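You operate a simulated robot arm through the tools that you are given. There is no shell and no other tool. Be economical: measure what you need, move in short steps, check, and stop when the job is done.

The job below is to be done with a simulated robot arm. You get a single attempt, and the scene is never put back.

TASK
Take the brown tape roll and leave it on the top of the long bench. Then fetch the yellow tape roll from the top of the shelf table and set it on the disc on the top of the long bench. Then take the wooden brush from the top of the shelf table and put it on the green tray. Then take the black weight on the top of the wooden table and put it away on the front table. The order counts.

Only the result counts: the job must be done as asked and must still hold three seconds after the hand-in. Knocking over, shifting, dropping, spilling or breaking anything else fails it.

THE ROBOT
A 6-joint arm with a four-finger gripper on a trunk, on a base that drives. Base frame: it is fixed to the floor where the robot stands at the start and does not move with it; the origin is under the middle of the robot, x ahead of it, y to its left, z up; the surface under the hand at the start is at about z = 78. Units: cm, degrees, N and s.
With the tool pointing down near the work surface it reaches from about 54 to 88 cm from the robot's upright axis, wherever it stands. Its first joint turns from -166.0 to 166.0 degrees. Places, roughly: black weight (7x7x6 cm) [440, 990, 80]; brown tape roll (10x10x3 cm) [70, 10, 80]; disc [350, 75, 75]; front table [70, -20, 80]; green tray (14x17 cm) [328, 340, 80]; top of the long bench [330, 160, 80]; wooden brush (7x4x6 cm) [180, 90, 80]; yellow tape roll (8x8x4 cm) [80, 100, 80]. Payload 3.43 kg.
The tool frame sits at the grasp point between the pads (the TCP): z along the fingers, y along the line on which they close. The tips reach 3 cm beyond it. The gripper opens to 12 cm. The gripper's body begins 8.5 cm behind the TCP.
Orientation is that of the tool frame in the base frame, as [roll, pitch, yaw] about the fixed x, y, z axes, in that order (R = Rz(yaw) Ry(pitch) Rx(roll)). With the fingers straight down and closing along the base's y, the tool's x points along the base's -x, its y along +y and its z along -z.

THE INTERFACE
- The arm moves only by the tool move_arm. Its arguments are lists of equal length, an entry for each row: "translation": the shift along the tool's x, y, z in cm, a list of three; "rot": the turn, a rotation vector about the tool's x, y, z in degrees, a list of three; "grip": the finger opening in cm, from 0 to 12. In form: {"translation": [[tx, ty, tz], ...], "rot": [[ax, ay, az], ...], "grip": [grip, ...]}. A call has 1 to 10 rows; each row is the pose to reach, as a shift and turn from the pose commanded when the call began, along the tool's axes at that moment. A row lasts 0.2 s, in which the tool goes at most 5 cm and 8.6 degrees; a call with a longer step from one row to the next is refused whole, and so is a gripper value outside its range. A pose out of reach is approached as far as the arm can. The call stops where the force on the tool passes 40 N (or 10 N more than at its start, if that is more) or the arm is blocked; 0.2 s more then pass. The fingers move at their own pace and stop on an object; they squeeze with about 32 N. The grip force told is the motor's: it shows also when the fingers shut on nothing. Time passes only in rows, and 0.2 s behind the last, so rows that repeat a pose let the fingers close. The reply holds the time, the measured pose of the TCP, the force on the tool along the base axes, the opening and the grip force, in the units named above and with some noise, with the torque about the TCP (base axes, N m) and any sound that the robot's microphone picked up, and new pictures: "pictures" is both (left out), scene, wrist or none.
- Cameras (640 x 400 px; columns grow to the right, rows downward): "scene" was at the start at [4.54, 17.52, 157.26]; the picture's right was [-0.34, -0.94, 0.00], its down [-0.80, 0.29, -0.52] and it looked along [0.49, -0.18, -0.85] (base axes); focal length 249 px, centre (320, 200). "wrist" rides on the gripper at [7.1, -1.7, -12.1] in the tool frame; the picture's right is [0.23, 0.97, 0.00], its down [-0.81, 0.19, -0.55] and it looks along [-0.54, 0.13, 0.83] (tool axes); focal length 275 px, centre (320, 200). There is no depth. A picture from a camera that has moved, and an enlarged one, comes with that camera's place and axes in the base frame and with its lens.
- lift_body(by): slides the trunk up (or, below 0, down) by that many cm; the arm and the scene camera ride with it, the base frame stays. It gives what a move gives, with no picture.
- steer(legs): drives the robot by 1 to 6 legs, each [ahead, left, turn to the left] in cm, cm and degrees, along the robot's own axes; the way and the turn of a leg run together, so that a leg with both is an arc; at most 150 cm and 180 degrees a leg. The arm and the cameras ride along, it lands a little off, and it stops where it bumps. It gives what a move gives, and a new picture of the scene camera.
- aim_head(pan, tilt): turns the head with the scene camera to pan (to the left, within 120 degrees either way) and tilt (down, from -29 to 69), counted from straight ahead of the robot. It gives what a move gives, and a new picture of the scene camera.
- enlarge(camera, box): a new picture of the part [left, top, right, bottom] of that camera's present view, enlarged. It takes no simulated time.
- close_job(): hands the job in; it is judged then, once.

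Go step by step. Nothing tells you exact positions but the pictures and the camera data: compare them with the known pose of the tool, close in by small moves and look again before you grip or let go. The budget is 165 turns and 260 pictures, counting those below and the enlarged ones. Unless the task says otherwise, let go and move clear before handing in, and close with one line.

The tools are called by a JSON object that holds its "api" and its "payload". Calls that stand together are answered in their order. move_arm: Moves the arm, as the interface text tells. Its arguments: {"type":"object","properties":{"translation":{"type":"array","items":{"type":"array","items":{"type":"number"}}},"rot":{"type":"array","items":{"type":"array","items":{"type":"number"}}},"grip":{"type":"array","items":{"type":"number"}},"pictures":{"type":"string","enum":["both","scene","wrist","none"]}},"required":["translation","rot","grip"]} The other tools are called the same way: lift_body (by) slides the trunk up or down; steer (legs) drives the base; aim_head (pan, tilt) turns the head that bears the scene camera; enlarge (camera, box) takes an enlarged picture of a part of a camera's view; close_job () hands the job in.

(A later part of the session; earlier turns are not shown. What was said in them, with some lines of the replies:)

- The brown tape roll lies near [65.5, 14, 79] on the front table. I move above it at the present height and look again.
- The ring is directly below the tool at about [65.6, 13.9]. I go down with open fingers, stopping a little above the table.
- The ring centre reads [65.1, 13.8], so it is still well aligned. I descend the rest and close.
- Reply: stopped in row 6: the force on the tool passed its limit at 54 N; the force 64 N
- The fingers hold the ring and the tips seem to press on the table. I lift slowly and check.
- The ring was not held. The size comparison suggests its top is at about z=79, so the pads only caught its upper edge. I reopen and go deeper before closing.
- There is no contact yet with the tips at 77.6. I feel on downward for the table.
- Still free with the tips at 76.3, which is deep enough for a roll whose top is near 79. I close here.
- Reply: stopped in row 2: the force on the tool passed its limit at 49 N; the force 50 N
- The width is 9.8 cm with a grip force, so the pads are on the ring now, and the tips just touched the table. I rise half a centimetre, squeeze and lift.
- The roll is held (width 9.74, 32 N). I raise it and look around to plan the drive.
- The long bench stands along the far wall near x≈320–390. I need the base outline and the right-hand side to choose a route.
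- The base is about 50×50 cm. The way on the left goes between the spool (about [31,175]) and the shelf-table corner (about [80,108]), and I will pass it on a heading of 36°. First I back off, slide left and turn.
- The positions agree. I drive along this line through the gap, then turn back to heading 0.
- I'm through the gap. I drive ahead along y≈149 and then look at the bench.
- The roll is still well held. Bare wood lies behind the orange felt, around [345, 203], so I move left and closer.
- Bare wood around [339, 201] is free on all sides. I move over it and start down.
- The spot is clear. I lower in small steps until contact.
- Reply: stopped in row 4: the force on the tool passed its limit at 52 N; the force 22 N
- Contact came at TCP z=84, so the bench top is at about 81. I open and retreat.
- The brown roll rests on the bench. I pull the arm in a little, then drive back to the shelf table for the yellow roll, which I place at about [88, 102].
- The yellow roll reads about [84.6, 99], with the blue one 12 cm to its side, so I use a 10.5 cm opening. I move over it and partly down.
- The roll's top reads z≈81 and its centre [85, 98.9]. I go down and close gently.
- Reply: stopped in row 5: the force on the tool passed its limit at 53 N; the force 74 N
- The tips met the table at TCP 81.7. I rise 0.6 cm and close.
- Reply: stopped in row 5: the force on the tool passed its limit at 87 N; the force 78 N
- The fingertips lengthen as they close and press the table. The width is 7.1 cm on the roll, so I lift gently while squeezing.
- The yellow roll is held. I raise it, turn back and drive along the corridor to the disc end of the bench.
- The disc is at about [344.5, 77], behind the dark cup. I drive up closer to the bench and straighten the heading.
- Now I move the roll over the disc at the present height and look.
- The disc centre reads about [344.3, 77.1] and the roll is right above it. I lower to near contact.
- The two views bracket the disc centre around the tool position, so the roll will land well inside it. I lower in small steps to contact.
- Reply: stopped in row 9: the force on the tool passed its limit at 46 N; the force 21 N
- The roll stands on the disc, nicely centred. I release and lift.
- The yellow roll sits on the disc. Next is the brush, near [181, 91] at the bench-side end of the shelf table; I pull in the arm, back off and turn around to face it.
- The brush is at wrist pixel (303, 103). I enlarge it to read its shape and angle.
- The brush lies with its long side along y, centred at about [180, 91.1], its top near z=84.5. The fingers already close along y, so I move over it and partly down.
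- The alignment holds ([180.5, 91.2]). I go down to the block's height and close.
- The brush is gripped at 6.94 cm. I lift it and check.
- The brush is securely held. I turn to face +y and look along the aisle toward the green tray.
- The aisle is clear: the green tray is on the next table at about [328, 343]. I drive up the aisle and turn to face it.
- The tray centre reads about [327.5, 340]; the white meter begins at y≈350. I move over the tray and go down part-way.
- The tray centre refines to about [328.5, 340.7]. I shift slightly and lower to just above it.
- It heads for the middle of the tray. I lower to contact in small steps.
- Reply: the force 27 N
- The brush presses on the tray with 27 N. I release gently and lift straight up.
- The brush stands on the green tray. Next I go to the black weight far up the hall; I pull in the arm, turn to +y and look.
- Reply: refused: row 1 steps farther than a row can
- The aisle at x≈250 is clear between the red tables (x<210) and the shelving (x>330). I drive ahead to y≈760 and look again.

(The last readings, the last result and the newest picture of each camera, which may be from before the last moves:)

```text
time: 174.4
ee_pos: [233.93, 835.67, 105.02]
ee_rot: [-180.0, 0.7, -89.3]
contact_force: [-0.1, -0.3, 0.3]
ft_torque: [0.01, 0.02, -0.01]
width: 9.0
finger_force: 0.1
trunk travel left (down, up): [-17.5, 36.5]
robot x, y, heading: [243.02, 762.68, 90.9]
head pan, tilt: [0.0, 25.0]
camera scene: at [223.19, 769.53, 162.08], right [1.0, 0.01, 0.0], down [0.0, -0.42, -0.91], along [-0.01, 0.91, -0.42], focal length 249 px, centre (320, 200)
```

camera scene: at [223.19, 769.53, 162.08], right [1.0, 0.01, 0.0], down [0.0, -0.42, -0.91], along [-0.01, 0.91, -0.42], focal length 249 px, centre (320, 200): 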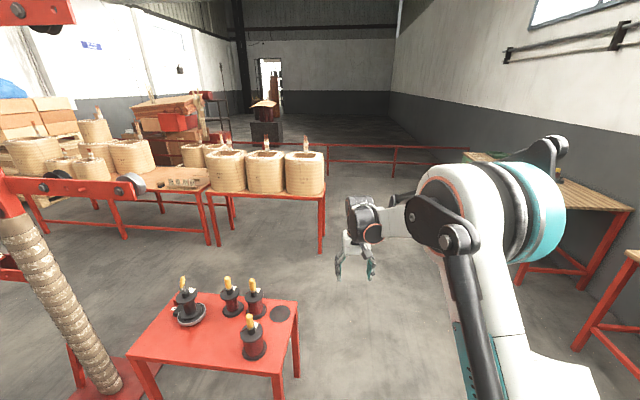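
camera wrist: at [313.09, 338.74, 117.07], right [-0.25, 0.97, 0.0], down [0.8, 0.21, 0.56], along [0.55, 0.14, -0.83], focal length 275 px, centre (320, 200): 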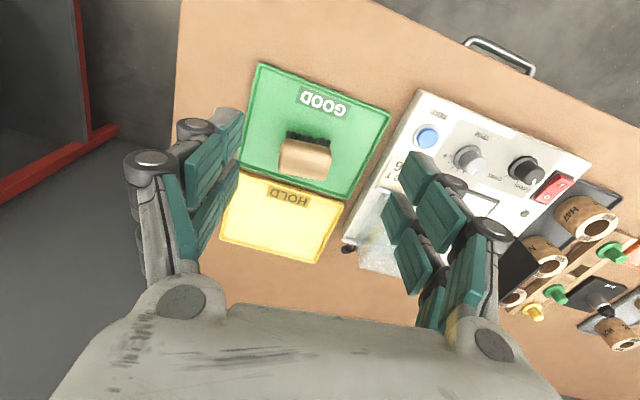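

The black weights stand on the second wooden table on the right, around [430, 990]. I shift right to clear the small red table, drive up and turn to face that table.

{"api": "steer", "payload": {"legs": [[0, -37, -0.9], [140, 0, 0], [70, 0, 0], [0, 0, -90]]}}

{"api": "aim_head", "payload": {"pan": 0, "tilt": 30}}

```text
time: 190.6
ee_pos: [352.59, 981.79, 105.04]
ee_rot: [-180.0, 0.7, -179.9]
contact_force: [0.5, 0.1, -0.5]
ft_torque: [0.0, 0.02, -0.03]
width: 9.01
finger_force: 0.0
trunk travel left (down, up): [-17.5, 36.5]
robot x, y, heading: [279.55, 973.24, 0.1]
head pan, tilt: [0.0, 25.0]
camera scene: at [286.76, 993.03, 162.08], right [0.0, -1.0, 0.0], down [-0.42, 0.0, -0.91], along [0.91, 0.0, -0.42], focal length 249 px, centre (320, 200)
```

scene: 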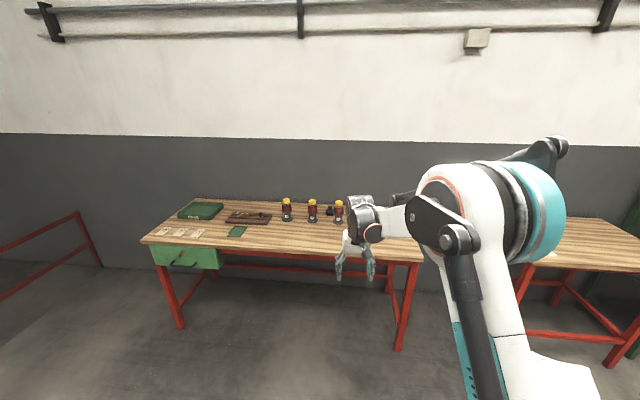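

```text
time: 191.3
ee_pos: [352.53, 981.67, 104.98]
ee_rot: [-180.0, 0.8, -179.8]
contact_force: [0.2, 0.0, -0.5]
ft_torque: [-0.05, -0.03, -0.01]
width: 8.99
finger_force: 0.1
trunk travel left (down, up): [-17.5, 36.5]
robot x, y, heading: [279.41, 973.09, 0.1]
head pan, tilt: [0.0, 30.0]
camera scene: at [286.59, 993.03, 161.29], right [0.0, -1.0, 0.0], down [-0.5, 0.0, -0.87], along [0.87, 0.0, -0.5], focal length 249 px, centre (320, 200)
```

scene: 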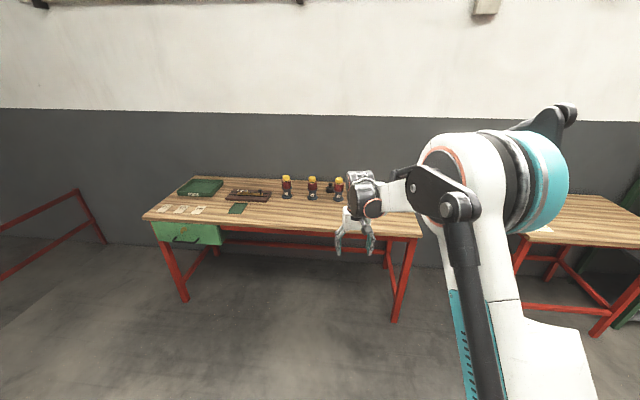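

{"api": "enlarge", "payload": {"camera": "scene", "box": [260, 160, 360, 222]}}

```text
6.40 times, centred on (310, 191) of scene
camera zoom: at [286.59, 993.03, 161.29], right [0.0, -1.0, 0.0], down [-0.5, 0.0, -0.87], along [0.87, 0.0, -0.5], focal length 1596 px, centre (384, 258)
```

zoom: 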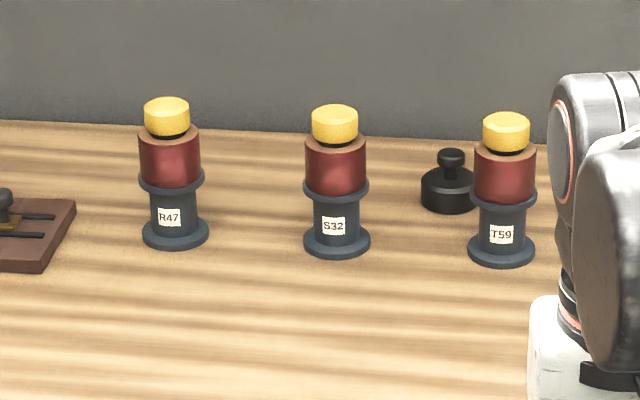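

The black weight is the round piece with a knob, at about [442, 986], about 11 cm behind the row of insulators (tops near z=95). I drive up to the table; the tool at z=105 passes above them.

{"api": "move_arm", "payload": {"translation": [[2, 0, -4], [5, 0, -7], [5, 0, -7]], "rot": [[0, 0, 0], [0, 0, 0], [0, 0, 0]], "grip": [9, 9, 9], "pictures": "none"}}

{"api": "steer", "payload": {"legs": [[82, 8, 0]]}}

{"api": "enlarge", "payload": {"camera": "wrist", "box": [0, 0, 640, 400]}}

```text
time: 192.1
ee_pos: [347.55, 981.68, 112.07]
ee_rot: [180.0, 0.6, -179.9]
contact_force: [-0.8, -0.7, 1.0]
ft_torque: [0.01, 0.02, -0.01]
width: 9.01
finger_force: 0.1
trunk travel left (down, up): [-17.5, 36.5]
robot x, y, heading: [279.18, 973.48, 0.3]
head pan, tilt: [0.0, 30.0]
```

```text
time: 196.5
ee_pos: [429.63, 990.31, 112.16]
ee_rot: [-179.9, 0.8, -179.6]
contact_force: [0.1, 0.1, 0.4]
ft_torque: [-0.04, 0.01, 0.0]
width: 9.01
finger_force: 0.0
trunk travel left (down, up): [-17.5, 36.5]
robot x, y, heading: [361.77, 980.71, 0.3]
head pan, tilt: [0.0, 30.0]
camera scene: at [368.47, 1001.42, 161.28], right [0.01, -1.0, 0.0], down [-0.5, 0.0, -0.87], along [0.87, 0.01, -0.5], focal length 249 px, centre (320, 200)
```

scene: 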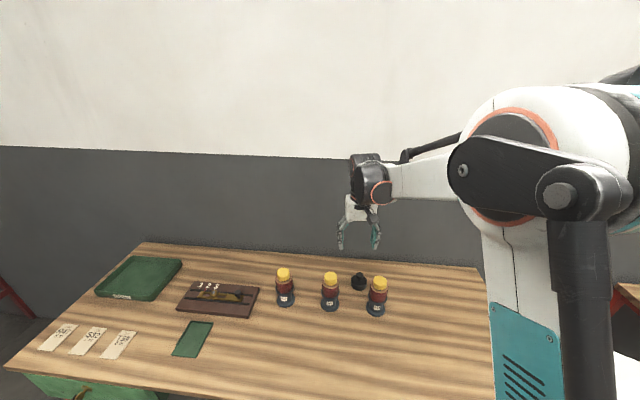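

```text
1.00 times, centred on (320, 200) of wrist (not enlarged: the box is as wide or as high as the picture)
camera zoom: at [422.23, 988.67, 124.03], right [-0.24, 0.97, 0.0], down [0.8, 0.2, 0.56], along [0.55, 0.13, -0.83], focal length 275 px, centre (320, 200)
```

zoom: 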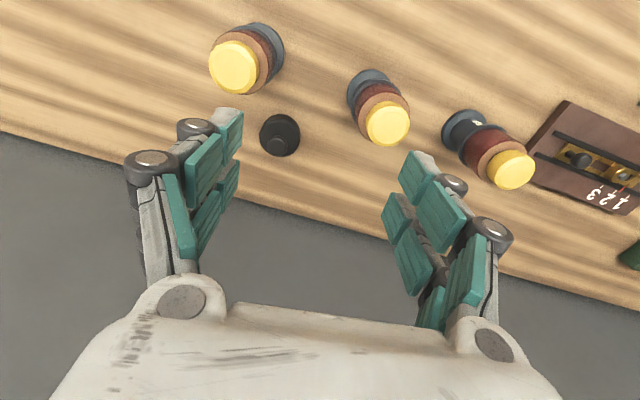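

The weight is at about [439.5, 986.4], with insulators at [428.7, 981.6] and [430.2, 998.1]. I turn the gripper 33° so that its camera comes down in the gap between them, and move over the weight.

{"api": "move_arm", "payload": {"translation": [[-2, -0.8, 0], [-4, -1.6, 0], [-6, -2.4, 0], [-8, -3.2, 0], [-9.9, -3.9, 0], [-9.9, -3.9, 4], [-9.9, -3.9, 8], [-9.9, -3.9, 8]], "rot": [[0, 0, 7], [0, 0, 14], [0, 0, 21], [0, 0, 28], [0, 0, 33], [0, 0, 33], [0, 0, 33], [0, 0, 33]], "grip": [9.2, 9.2, 9.2, 9.2, 9.2, 9.2, 9.2, 9.2], "pictures": "both"}}

```text
time: 198.3
ee_pos: [439.5, 986.73, 103.97]
ee_rot: [179.6, 0.6, 147.6]
contact_force: [0.2, -0.4, -0.1]
ft_torque: [-0.01, 0.01, -0.02]
width: 9.2
finger_force: 0.2
trunk travel left (down, up): [-17.5, 36.5]
robot x, y, heading: [361.37, 981.48, 0.4]
head pan, tilt: [0.0, 30.0]
camera scene: at [368.48, 1001.41, 161.29], right [0.01, -1.0, 0.0], down [-0.5, 0.0, -0.87], along [0.87, 0.01, -0.5], focal length 249 px, centre (320, 200)
camera wrist: at [432.38, 989.13, 116.07], right [0.33, 0.94, 0.0], down [0.78, -0.27, 0.56], along [0.53, -0.18, -0.83], focal length 275 px, centre (320, 200)
```

scene: 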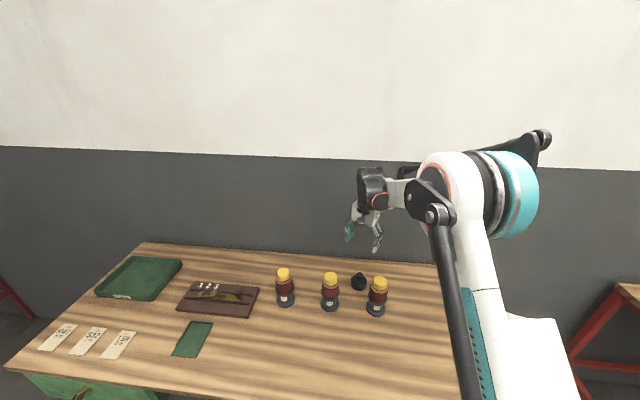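
wrist: 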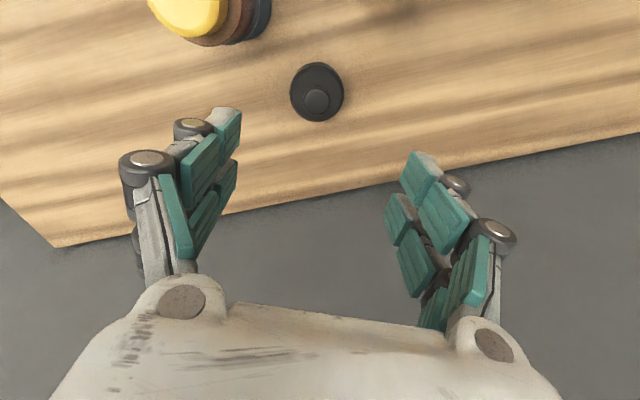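

The gripper is well aligned over the weight. I go down another 10 cm and look.

{"api": "move_arm", "payload": {"translation": [[-0.3, -0.2, 4], [-0.3, -0.2, 8], [-0.3, -0.2, 11], [-0.3, -0.2, 11]], "rot": [[0, 0, 0], [0, 0, 0], [0, 0, 0], [0, 0, 0]], "grip": [9.2, 9.2, 9.2, 9.2], "pictures": "wrist"}}

{"api": "enlarge", "payload": {"camera": "scene", "box": [280, 210, 440, 310]}}

```text
time: 199.3
ee_pos: [439.77, 986.37, 93.13]
ee_rot: [179.6, 0.7, 147.5]
contact_force: [0.2, -0.6, 0.9]
ft_torque: [0.02, 0.0, -0.01]
width: 9.23
finger_force: 0.1
trunk travel left (down, up): [-17.5, 36.5]
robot x, y, heading: [361.58, 981.52, 0.4]
head pan, tilt: [0.0, 30.0]
camera wrist: at [432.69, 988.82, 105.07], right [0.33, 0.94, 0.0], down [0.78, -0.27, 0.56], along [0.53, -0.18, -0.83], focal length 275 px, centre (320, 200)
```

wrist: 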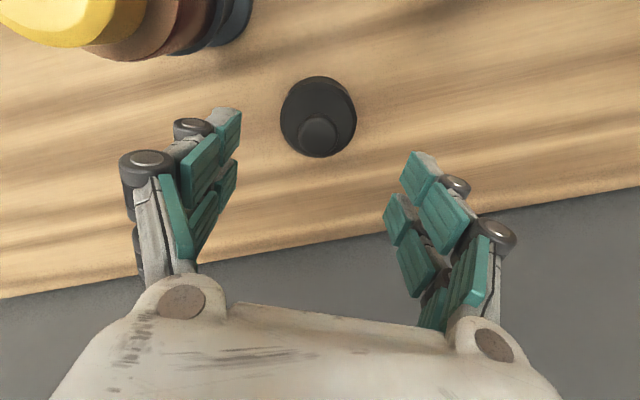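

```text
4.00 times, centred on (360, 260) of scene
camera zoom: at [368.48, 1001.41, 161.29], right [0.01, -1.0, 0.0], down [-0.5, 0.0, -0.87], along [0.87, 0.01, -0.5], focal length 997 px, centre (160, -40)
```

zoom: 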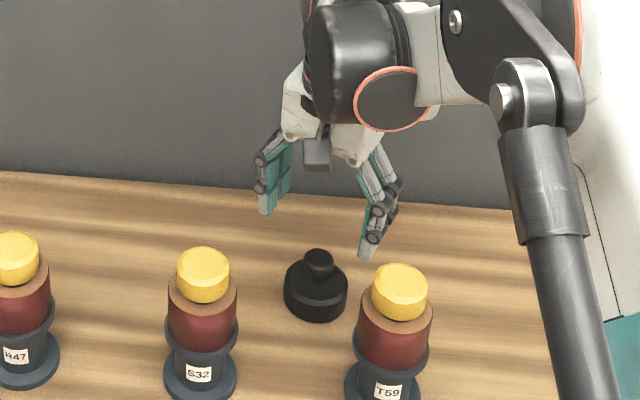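

Alignment is still good, and the camera cube is in the gap between the insulators. I go down to TCP z≈83 with small final steps.

{"api": "move_arm", "payload": {"translation": [[0, 0, 3], [0, 0, 6], [0, 0, 8], [0, 0, 9], [0, 0, 9.5], [0, 0, 10], [0, 0, 10]], "rot": [[0, 0, 0], [0, 0, 0], [0, 0, 0], [0, 0, 0], [0, 0, 0], [0, 0, 0], [0, 0, 0]], "grip": [9.2, 9.2, 9.2, 9.2, 9.2, 9.2, 9.2], "pictures": "wrist"}}

{"api": "enlarge", "payload": {"camera": "scene", "box": [280, 210, 440, 310]}}

```text
time: 200.9
ee_pos: [439.97, 986.28, 83.11]
ee_rot: [179.7, 0.6, 147.6]
contact_force: [-0.1, -0.8, 0.4]
ft_torque: [0.0, -0.02, -0.01]
width: 9.21
finger_force: 0.2
trunk travel left (down, up): [-17.5, 36.5]
robot x, y, heading: [361.21, 981.53, 0.4]
head pan, tilt: [0.0, 30.0]
camera wrist: at [432.83, 988.7, 95.14], right [0.33, 0.94, 0.0], down [0.78, -0.27, 0.56], along [0.53, -0.18, -0.83], focal length 275 px, centre (320, 200)
```

wrist: 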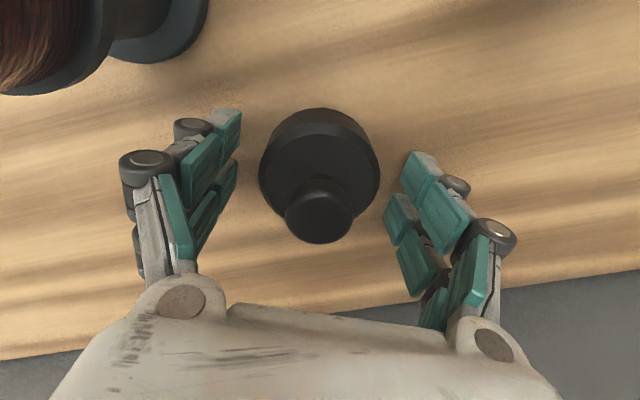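

```text
4.00 times, centred on (360, 260) of scene
camera zoom: at [368.46, 1001.41, 161.29], right [0.01, -1.0, 0.0], down [-0.5, 0.0, -0.87], along [0.87, 0.01, -0.5], focal length 997 px, centre (160, -40)
```

zoom: 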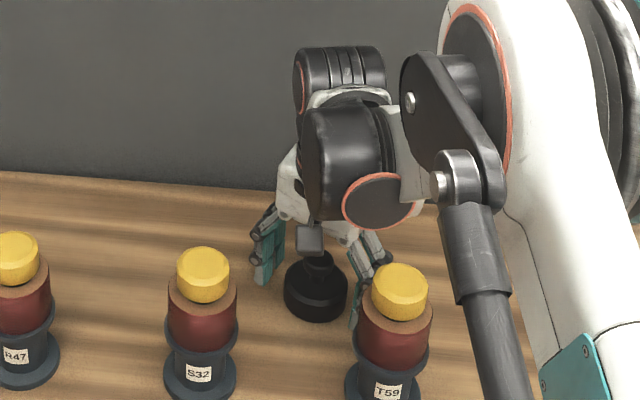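

The fingers straddle the weight with no contact. I close here.

{"api": "move_arm", "payload": {"translation": [[0.3, 0, 0], [0.3, 0, 0], [0.3, 0, 0], [0.3, 0, 0], [0.3, 0, 0]], "rot": [[0, 0, 0], [0, 0, 0], [0, 0, 0], [0, 0, 0], [0, 0, 0]], "grip": [8, 6.5, 5, 4, 4], "pictures": "wrist"}}

```text
time: 202.1
ee_pos: [439.66, 986.34, 83.28]
ee_rot: [179.6, 0.6, 147.5]
contact_force: [-1.4, -2.4, 0.6]
ft_torque: [-0.18, 0.14, -0.01]
width: 6.25
finger_force: 32.0
trunk travel left (down, up): [-17.5, 36.5]
robot x, y, heading: [361.34, 981.77, 0.1]
head pan, tilt: [0.0, 30.0]
camera wrist: at [432.55, 988.84, 95.15], right [0.33, 0.94, 0.0], down [0.78, -0.27, 0.56], along [0.53, -0.18, -0.83], focal length 275 px, centre (320, 200)
```

wrist: 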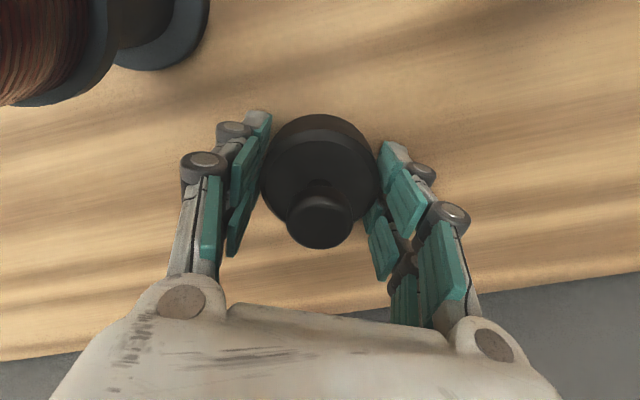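

It grips at 6.25 cm with 32 N. I lift 3 cm and check the hold.

{"api": "move_arm", "payload": {"translation": [[0, 0, -0.7], [0, 0, -1.5], [0, 0, -3], [0, 0, -3], [0, 0, -3]], "rot": [[0, 0, 0], [0, 0, 0], [0, 0, 0], [0, 0, 0], [0, 0, 0]], "grip": [4, 4, 4, 4, 4], "pictures": "wrist"}}

```text
time: 203.3
ee_pos: [439.77, 986.29, 86.25]
ee_rot: [179.6, 0.6, 147.4]
contact_force: [0.3, 0.8, -6.9]
ft_torque: [0.02, 0.03, -0.04]
width: 6.23
finger_force: 31.7
trunk travel left (down, up): [-17.5, 36.5]
robot x, y, heading: [361.03, 981.24, 0.2]
head pan, tilt: [0.0, 30.0]
camera wrist: at [432.66, 988.82, 98.18], right [0.33, 0.94, 0.0], down [0.78, -0.27, 0.56], along [0.53, -0.18, -0.83], focal length 275 px, centre (320, 200)
```

wrist: 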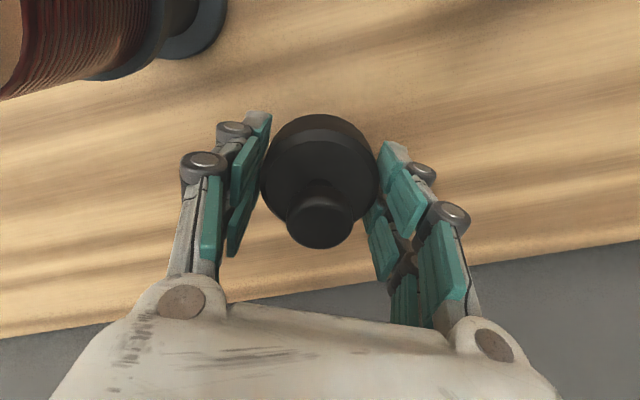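

The weight hangs steadily at about 7 N. I lift well above the insulators and pull back from the table.

{"api": "move_arm", "payload": {"translation": [[0, 0, -4.5], [0, 0, -9], [0, 0, -13.5], [0, 0, -18], [0, 0, -22.5], [0, 0, -25], [0, 0, -25]], "rot": [[0, 0, 0], [0, 0, 0], [0, 0, 0], [0, 0, 0], [0, 0, 0], [0, 0, 0], [0, 0, 0]], "grip": [4, 4, 4, 4, 4, 4, 4], "pictures": "none"}}

{"api": "steer", "payload": {"legs": [[-82, 0, 0]]}}

{"api": "enlarge", "payload": {"camera": "wrist", "box": [0, 0, 640, 400]}}

```text
time: 204.9
ee_pos: [439.3, 986.26, 111.1]
ee_rot: [179.5, 0.7, 147.5]
contact_force: [0.8, 0.0, -7.1]
ft_torque: [0.04, 0.02, 0.0]
width: 6.25
finger_force: 32.1
trunk travel left (down, up): [-17.5, 36.5]
robot x, y, heading: [361.32, 981.74, 0.4]
head pan, tilt: [0.0, 30.0]
```

```text
time: 209.3
ee_pos: [356.34, 985.72, 110.99]
ee_rot: [179.5, 0.6, 147.6]
contact_force: [0.2, 0.4, -7.0]
ft_torque: [-0.02, -0.01, -0.01]
width: 6.25
finger_force: 31.9
trunk travel left (down, up): [-17.5, 36.5]
robot x, y, heading: [278.51, 980.56, 0.7]
head pan, tilt: [0.0, 30.0]
camera scene: at [285.46, 1000.7, 161.28], right [0.01, -1.0, 0.0], down [-0.5, -0.01, -0.87], along [0.87, 0.01, -0.5], focal length 249 px, centre (320, 200)
```

scene: 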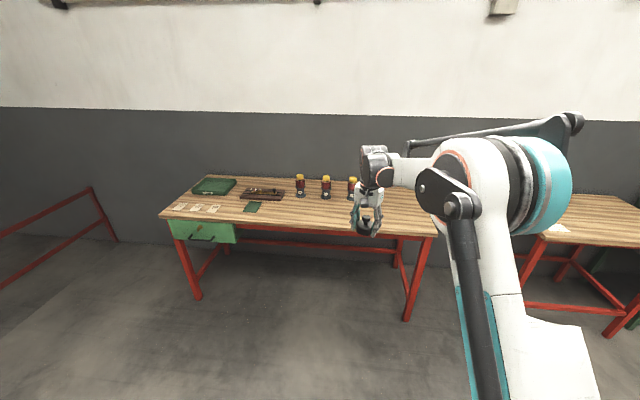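

```text
1.00 times, centred on (320, 200) of wrist (not enlarged: the box is as wide or as high as the picture)
camera zoom: at [349.27, 988.22, 123.06], right [0.33, 0.95, 0.0], down [0.78, -0.27, 0.56], along [0.53, -0.18, -0.83], focal length 275 px, centre (320, 200)
```

zoom: 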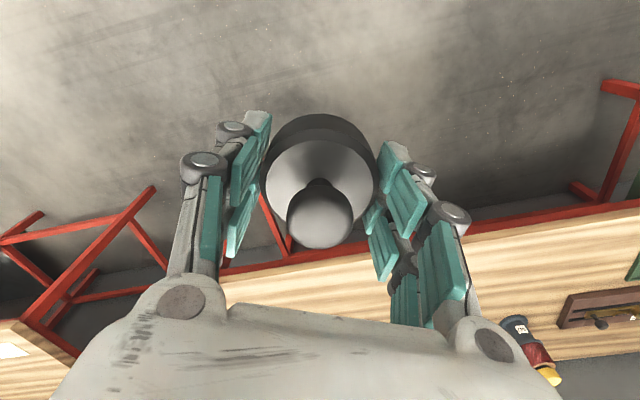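

All three insulators stand untouched and the hold is steady. I turn to -y and drive back down the aisle in two stages.

{"api": "steer", "payload": {"legs": [[0, 0, -90.7], [140, 0, 0], [140, -24, 0], [140, 0, 0]]}}

{"api": "enlarge", "payload": {"camera": "wrist", "box": [160, 80, 480, 280]}}

```text
time: 233.3
ee_pos: [259.0, 484.24, 111.04]
ee_rot: [179.6, 0.6, 57.4]
contact_force: [0.4, -0.8, -7.6]
ft_torque: [-0.01, 0.01, -0.02]
width: 6.25
finger_force: 31.4
trunk travel left (down, up): [-17.5, 36.5]
robot x, y, heading: [254.42, 562.52, -89.5]
head pan, tilt: [0.0, 30.0]
camera scene: at [274.49, 554.96, 161.28], right [-1.0, -0.01, 0.0], down [0.0, 0.5, -0.87], along [0.01, -0.87, -0.5], focal length 249 px, centre (320, 200)
```

scene: 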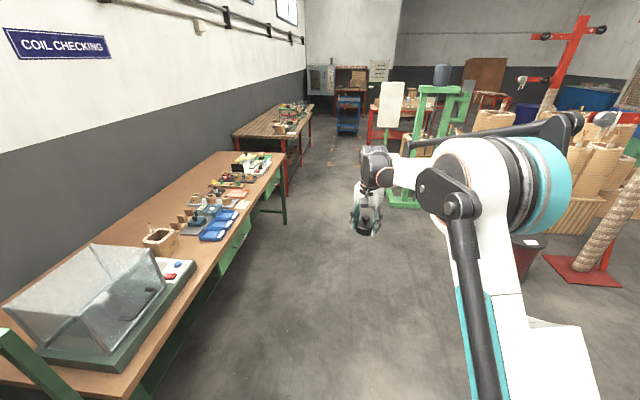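

```text
2.00 times, centred on (320, 180) of wrist
camera zoom: at [261.53, 491.31, 123.03], right [0.94, -0.33, 0.0], down [-0.27, -0.78, 0.56], along [-0.18, -0.53, -0.83], focal length 551 px, centre (320, 240)
```

zoom: 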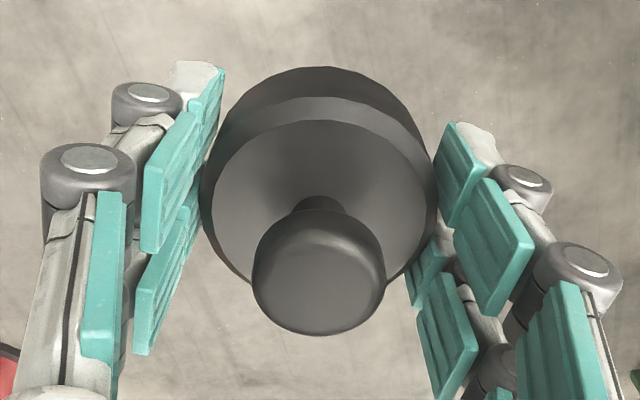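

The hold is unchanged. I continue down to the corridor and turn to heading 0 there.

{"api": "steer", "payload": {"legs": [[140, 0, -0.5], [140, -4, 0], [130, -8, 0], [0, 0, 90]]}}

```text
time: 257.0
ee_pos: [321.68, 156.4, 110.98]
ee_rot: [179.7, 0.6, 148.3]
contact_force: [-0.5, 0.1, -6.4]
ft_torque: [0.02, 0.03, 0.02]
width: 6.21
finger_force: 31.7
trunk travel left (down, up): [-17.5, 36.5]
robot x, y, heading: [244.05, 150.3, 1.6]
head pan, tilt: [0.0, 30.0]
camera scene: at [250.72, 170.5, 161.28], right [0.02, -1.0, 0.0], down [-0.5, -0.01, -0.87], along [0.87, 0.02, -0.5], focal length 249 px, centre (320, 200)
```

scene: 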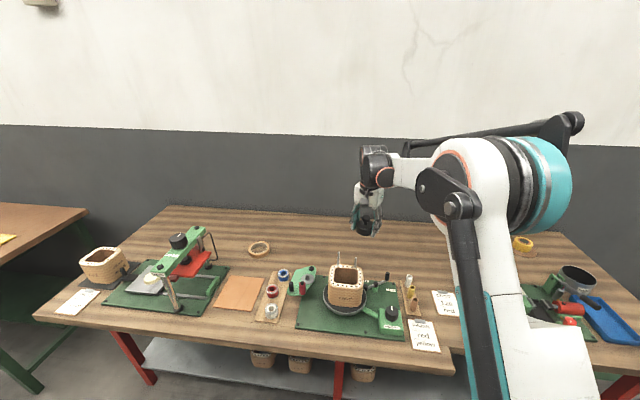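

Both rolls are in place on the bench. I back along the corridor to [82, 150] and turn to 36°, reversing the earlier route.

{"api": "steer", "payload": {"legs": [[0, 0, -1.6], [-81, 0, 0], [-80, 0, 0], [0, 0, 36.3]]}}

{"api": "aim_head", "payload": {"pan": 100, "tilt": 65}}

{"api": "aim_head", "payload": {"pan": -110, "tilt": 60}}

```text
time: 267.3
ee_pos: [143.7, 200.51, 111.08]
ee_rot: [179.5, 0.7, -176.2]
contact_force: [0.6, 0.0, -7.5]
ft_torque: [-0.03, 0.03, -0.01]
width: 6.24
finger_force: 31.6
trunk travel left (down, up): [-17.5, 36.5]
robot x, y, heading: [83.51, 150.62, 36.5]
head pan, tilt: [0.0, 30.0]
camera scene: at [77.56, 170.56, 161.28], right [0.6, -0.8, 0.0], down [-0.4, -0.3, -0.87], along [0.69, 0.52, -0.5], focal length 249 px, centre (320, 200)
```

scene: 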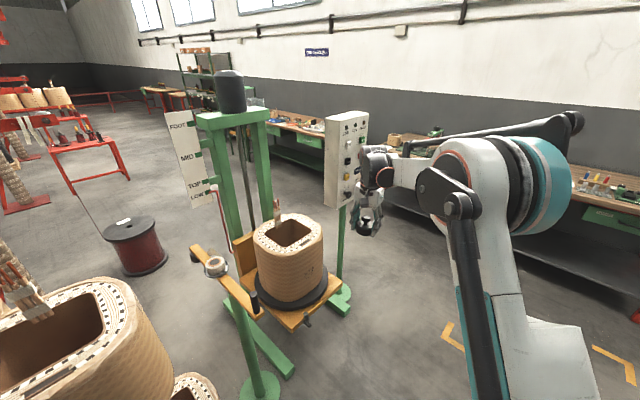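

```text
time: 269.0
ee_pos: [143.47, 200.47, 111.06]
ee_rot: [179.6, 0.6, -176.1]
contact_force: [0.5, -0.4, -6.5]
ft_torque: [0.0, -0.01, 0.01]
width: 6.25
finger_force: 32.3
trunk travel left (down, up): [-17.5, 36.5]
robot x, y, heading: [83.53, 150.51, 37.0]
head pan, tilt: [100.0, 65.0]
camera scene: at [65.91, 169.28, 156.52], right [0.68, 0.73, 0.0], down [0.66, -0.62, -0.42], along [-0.31, 0.29, -0.91], focal length 249 px, centre (320, 200)
```

scene: 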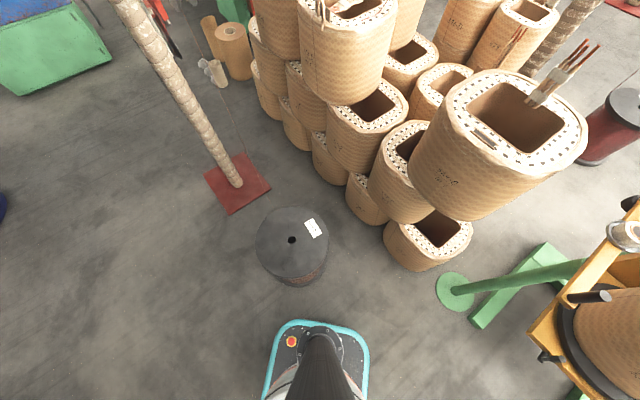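

```text
time: 272.1
ee_pos: [143.69, 200.47, 110.98]
ee_rot: [179.6, 0.6, -176.2]
contact_force: [0.3, -0.1, -6.8]
ft_torque: [0.01, 0.01, 0.01]
width: 6.26
finger_force: 31.8
trunk travel left (down, up): [-17.5, 36.5]
robot x, y, heading: [83.34, 150.74, 36.7]
head pan, tilt: [-110.0, 60.0]
camera scene: at [72.26, 158.75, 157.08], right [-0.96, -0.29, 0.0], down [-0.25, 0.83, -0.5], along [0.14, -0.48, -0.87], focal length 249 px, centre (320, 200)
```

scene: 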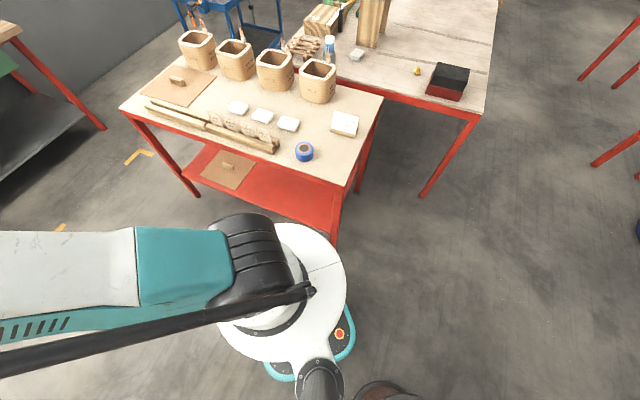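

The pose matches the path I used before, so I back out through the gap, then return to heading 0.

{"api": "steer", "payload": {"legs": [[-130, 1.5, 0], [-30, 0, 0], [0, 0, -36.7]]}}

{"api": "aim_head", "payload": {"pan": -20, "tilt": 50}}

```text
time: 281.9
ee_pos: [33.25, 60.56, 110.94]
ee_rot: [179.5, 0.6, 147.7]
contact_force: [-0.4, -0.3, -7.5]
ft_torque: [0.01, 0.01, 0.03]
width: 6.22
finger_force: 32.2
trunk travel left (down, up): [-17.5, 36.5]
robot x, y, heading: [-44.74, 55.21, 0.6]
head pan, tilt: [-110.0, 60.0]
camera scene: at [-48.84, 69.19, 157.08], right [-0.94, 0.33, 0.0], down [0.29, 0.82, -0.5], along [-0.17, -0.47, -0.87], focal length 249 px, centre (320, 200)
```

scene: 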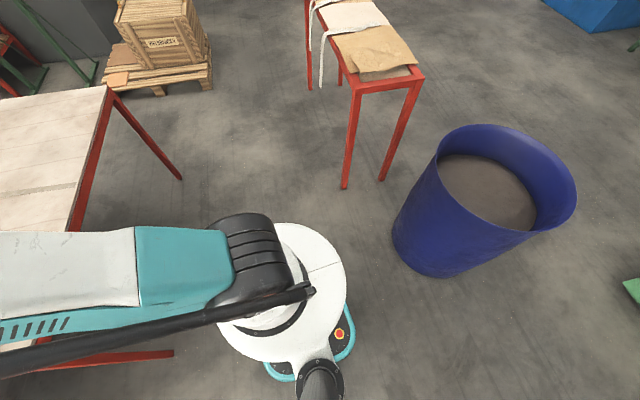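

```text
time: 283.6
ee_pos: [33.4, 60.72, 111.03]
ee_rot: [179.6, 0.6, 147.5]
contact_force: [0.8, 0.1, -7.4]
ft_torque: [0.03, 0.0, 0.0]
width: 6.22
finger_force: 32.3
trunk travel left (down, up): [-17.5, 36.5]
robot x, y, heading: [-44.66, 55.67, 0.7]
head pan, tilt: [-20.0, 50.0]
camera scene: at [-39.37, 72.92, 158.33], right [-0.33, -0.94, 0.0], down [-0.72, 0.26, -0.64], along [0.61, -0.21, -0.77], focal length 249 px, centre (320, 200)
```

scene: 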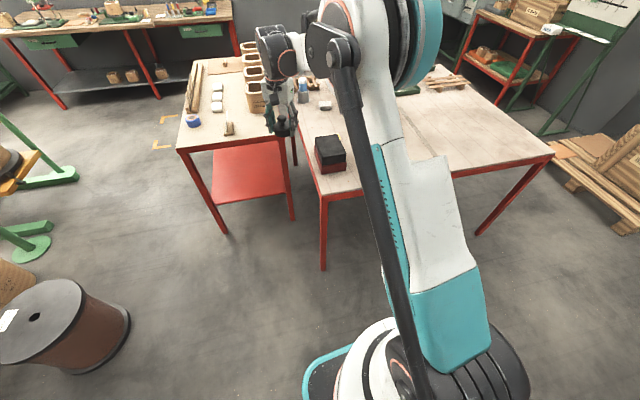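

I'm through. Now I slide right and move up to the front table.

{"api": "steer", "payload": {"legs": [[0, 0, -0.7], [0, -53, 0], [27, 0, 0]]}}

{"api": "enlarge", "payload": {"camera": "wrist", "box": [0, 0, 640, 400]}}

```text
time: 288.5
ee_pos: [60.52, 6.96, 110.97]
ee_rot: [179.6, 0.5, 146.9]
contact_force: [0.8, 0.2, -7.0]
ft_torque: [0.02, 0.04, -0.03]
width: 6.25
finger_force: 32.5
trunk travel left (down, up): [-17.5, 36.5]
robot x, y, heading: [-17.49, 2.57, -0.2]
head pan, tilt: [-20.0, 50.0]
camera scene: at [-11.89, 20.0, 158.32], right [-0.34, -0.94, 0.0], down [-0.72, 0.26, -0.64], along [0.6, -0.22, -0.77], focal length 249 px, centre (320, 200)
```

scene: 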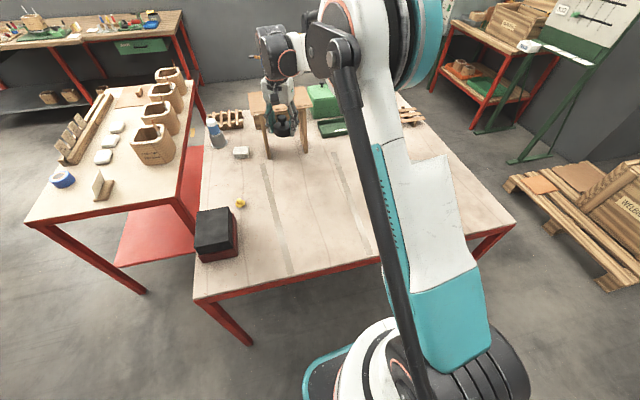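

```text
1.00 times, centred on (320, 200) of wrist (not enlarged: the box is as wide or as high as the picture)
camera zoom: at [53.56, 9.41, 122.99], right [0.34, 0.94, 0.0], down [0.78, -0.28, 0.56], along [0.53, -0.19, -0.83], focal length 275 px, centre (320, 200)
```

zoom: 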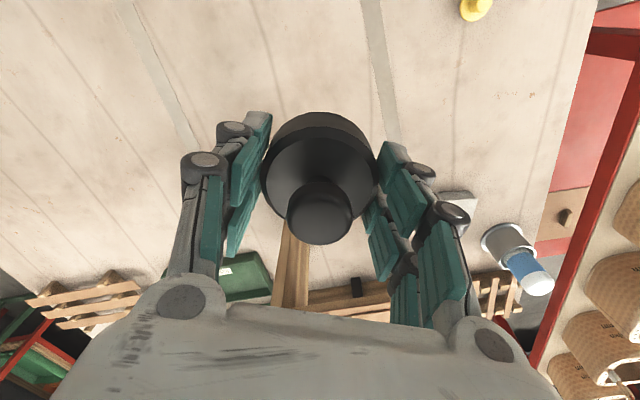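

The table around [55.5, 5] is bare, with the wooden stool beginning about 27 cm farther. I move there and lower part-way.

{"api": "move_arm", "payload": {"translation": [[1.6, -2.2, 2], [3.1, -4.4, 4], [3.1, -4.4, 8.5], [3.1, -4.4, 13], [3.1, -4.4, 17.5], [3.1, -4.4, 22], [3.1, -4.4, 25], [3.1, -4.4, 25]], "rot": [[0, 0, 0], [0, 0, 0], [0, 0, 0], [0, 0, 0], [0, 0, 0], [0, 0, 0], [0, 0, 0], [0, 0, 0]], "grip": [4, 4, 4, 4, 4, 4, 4, 4]}}

```text
time: 290.3
ee_pos: [55.84, 4.77, 85.82]
ee_rot: [179.6, 0.7, 146.9]
contact_force: [0.1, 0.6, -7.3]
ft_torque: [-0.01, 0.01, 0.0]
width: 6.24
finger_force: 32.0
trunk travel left (down, up): [-17.5, 36.5]
robot x, y, heading: [-17.18, 2.78, -0.2]
head pan, tilt: [-20.0, 50.0]
camera scene: at [-11.95, 20.0, 158.33], right [-0.34, -0.94, 0.0], down [-0.72, 0.26, -0.64], along [0.6, -0.22, -0.77], focal length 249 px, centre (320, 200)
camera wrist: at [48.81, 7.29, 97.87], right [0.34, 0.94, 0.0], down [0.78, -0.28, 0.56], along [0.53, -0.19, -0.83], focal length 275 px, centre (320, 200)
```

scene: 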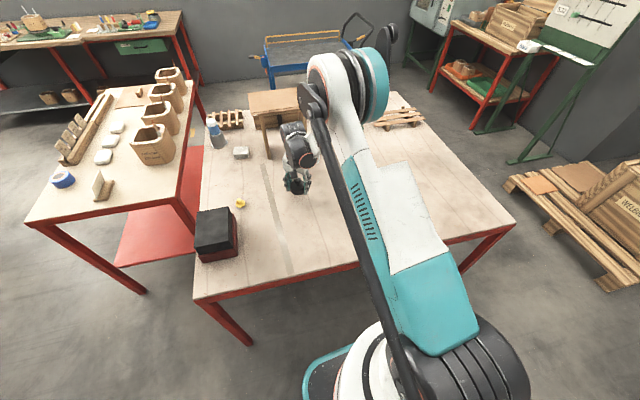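
wrist: 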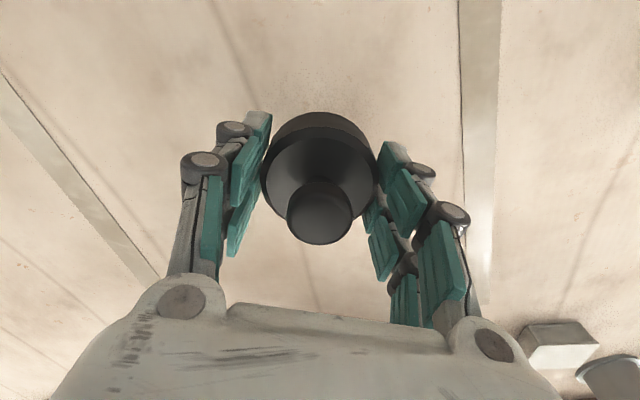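

The spot is clear. I lower in small steps to contact.

{"api": "move_arm", "payload": {"translation": [[0, 0, 1.2], [0, 0, 2.2], [0, 0, 2.9], [0, 0, 3.4], [0, 0, 3.8], [0, 0, 4.2], [0, 0, 4.6], [0, 0, 5.0], [0, 0, 5.4], [0, 0, 5.8]], "rot": [[0, 0, 0], [0, 0, 0], [0, 0, 0], [0, 0, 0], [0, 0, 0], [0, 0, 0], [0, 0, 0], [0, 0, 0], [0, 0, 0], [0, 0, 0]], "grip": [4, 4, 4, 4, 4, 4, 4, 4, 4, 4], "pictures": "wrist"}}

```text
time: 292.4
ee_pos: [55.75, 4.87, 80.82]
ee_rot: [179.6, 0.7, 146.9]
contact_force: [-2.8, 1.6, 21.3]
ft_torque: [-0.48, 1.06, -0.1]
width: 6.22
finger_force: 32.2
trunk travel left (down, up): [-17.5, 36.5]
robot x, y, heading: [-17.45, 2.32, -0.0]
head pan, tilt: [-20.0, 50.0]
stopped in row 10: the force on the tool passed its limit at 46 N (the readings are from after the stop); the commanded pose is now the measured one
camera wrist: at [48.76, 7.37, 92.81], right [0.34, 0.94, 0.0], down [0.78, -0.28, 0.56], along [0.53, -0.19, -0.83], focal length 275 px, centre (320, 200)
```

wrist: 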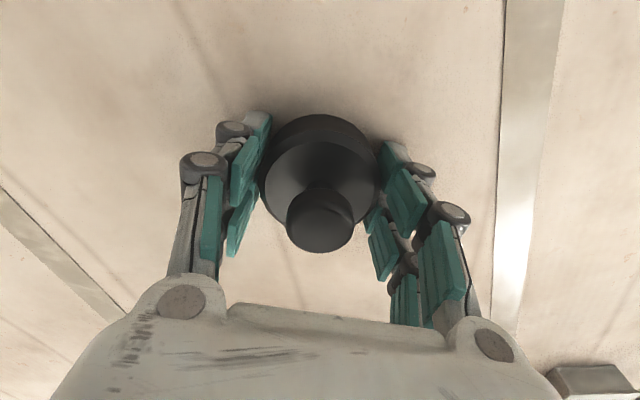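

The weight stands on the table. I open, lift and verify.

{"api": "move_arm", "payload": {"translation": [[0, 0, -0.2], [0, 0, -0.2], [0, 0, -0.2], [0, 0, -4], [0, 0, -8], [0, 0, -13], [0, 0, -18], [0, 0, -22], [0, 0, -22]], "rot": [[0, 0, 0], [0, 0, 0], [0, 0, 0], [0, 0, 0], [0, 0, 0], [0, 0, 0], [0, 0, 0], [0, 0, 0], [0, 0, 0]], "grip": [7.5, 10, 10, 10, 10, 10, 10, 10, 10]}}

```text
time: 294.4
ee_pos: [55.6, 4.89, 102.69]
ee_rot: [179.7, 0.7, 146.8]
contact_force: [-1.0, 0.3, 0.8]
ft_torque: [0.01, -0.02, -0.01]
width: 10.0
finger_force: 0.1
trunk travel left (down, up): [-17.5, 36.5]
robot x, y, heading: [-17.37, 3.28, -0.2]
head pan, tilt: [-20.0, 50.0]
camera scene: at [-12.04, 19.99, 158.33], right [-0.34, -0.94, 0.0], down [-0.72, 0.26, -0.64], along [0.6, -0.22, -0.77], focal length 249 px, centre (320, 200)
camera wrist: at [48.49, 7.38, 114.6], right [0.34, 0.94, 0.0], down [0.78, -0.28, 0.56], along [0.53, -0.19, -0.83], focal length 275 px, centre (320, 200)
```

scene: 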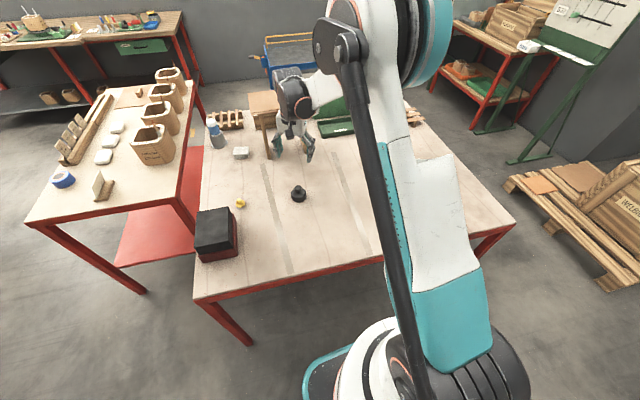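
wrist: 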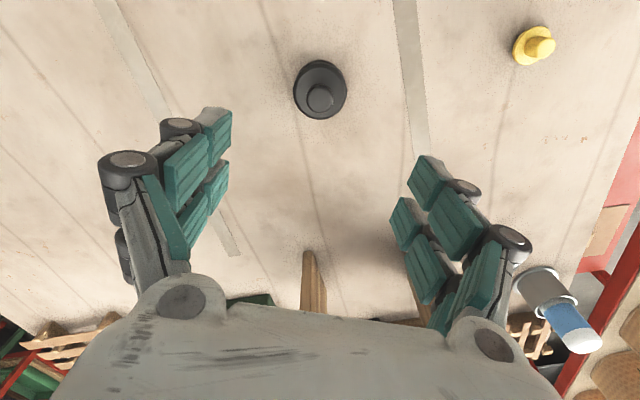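

The weight stands upright on the front table, all four items are in place, and the arm is clear. I hand in.

{"api": "close_job", "payload": {}}

```text
The job is handed in.
```

All four moves were done in the order asked and the job is handed in. The brown roll is on the long bench, the yellow roll on the disc, the brush on the green tray, and the black weight on the front table. I saw no other object moved or knocked over, and the arm was clear at hand-in.
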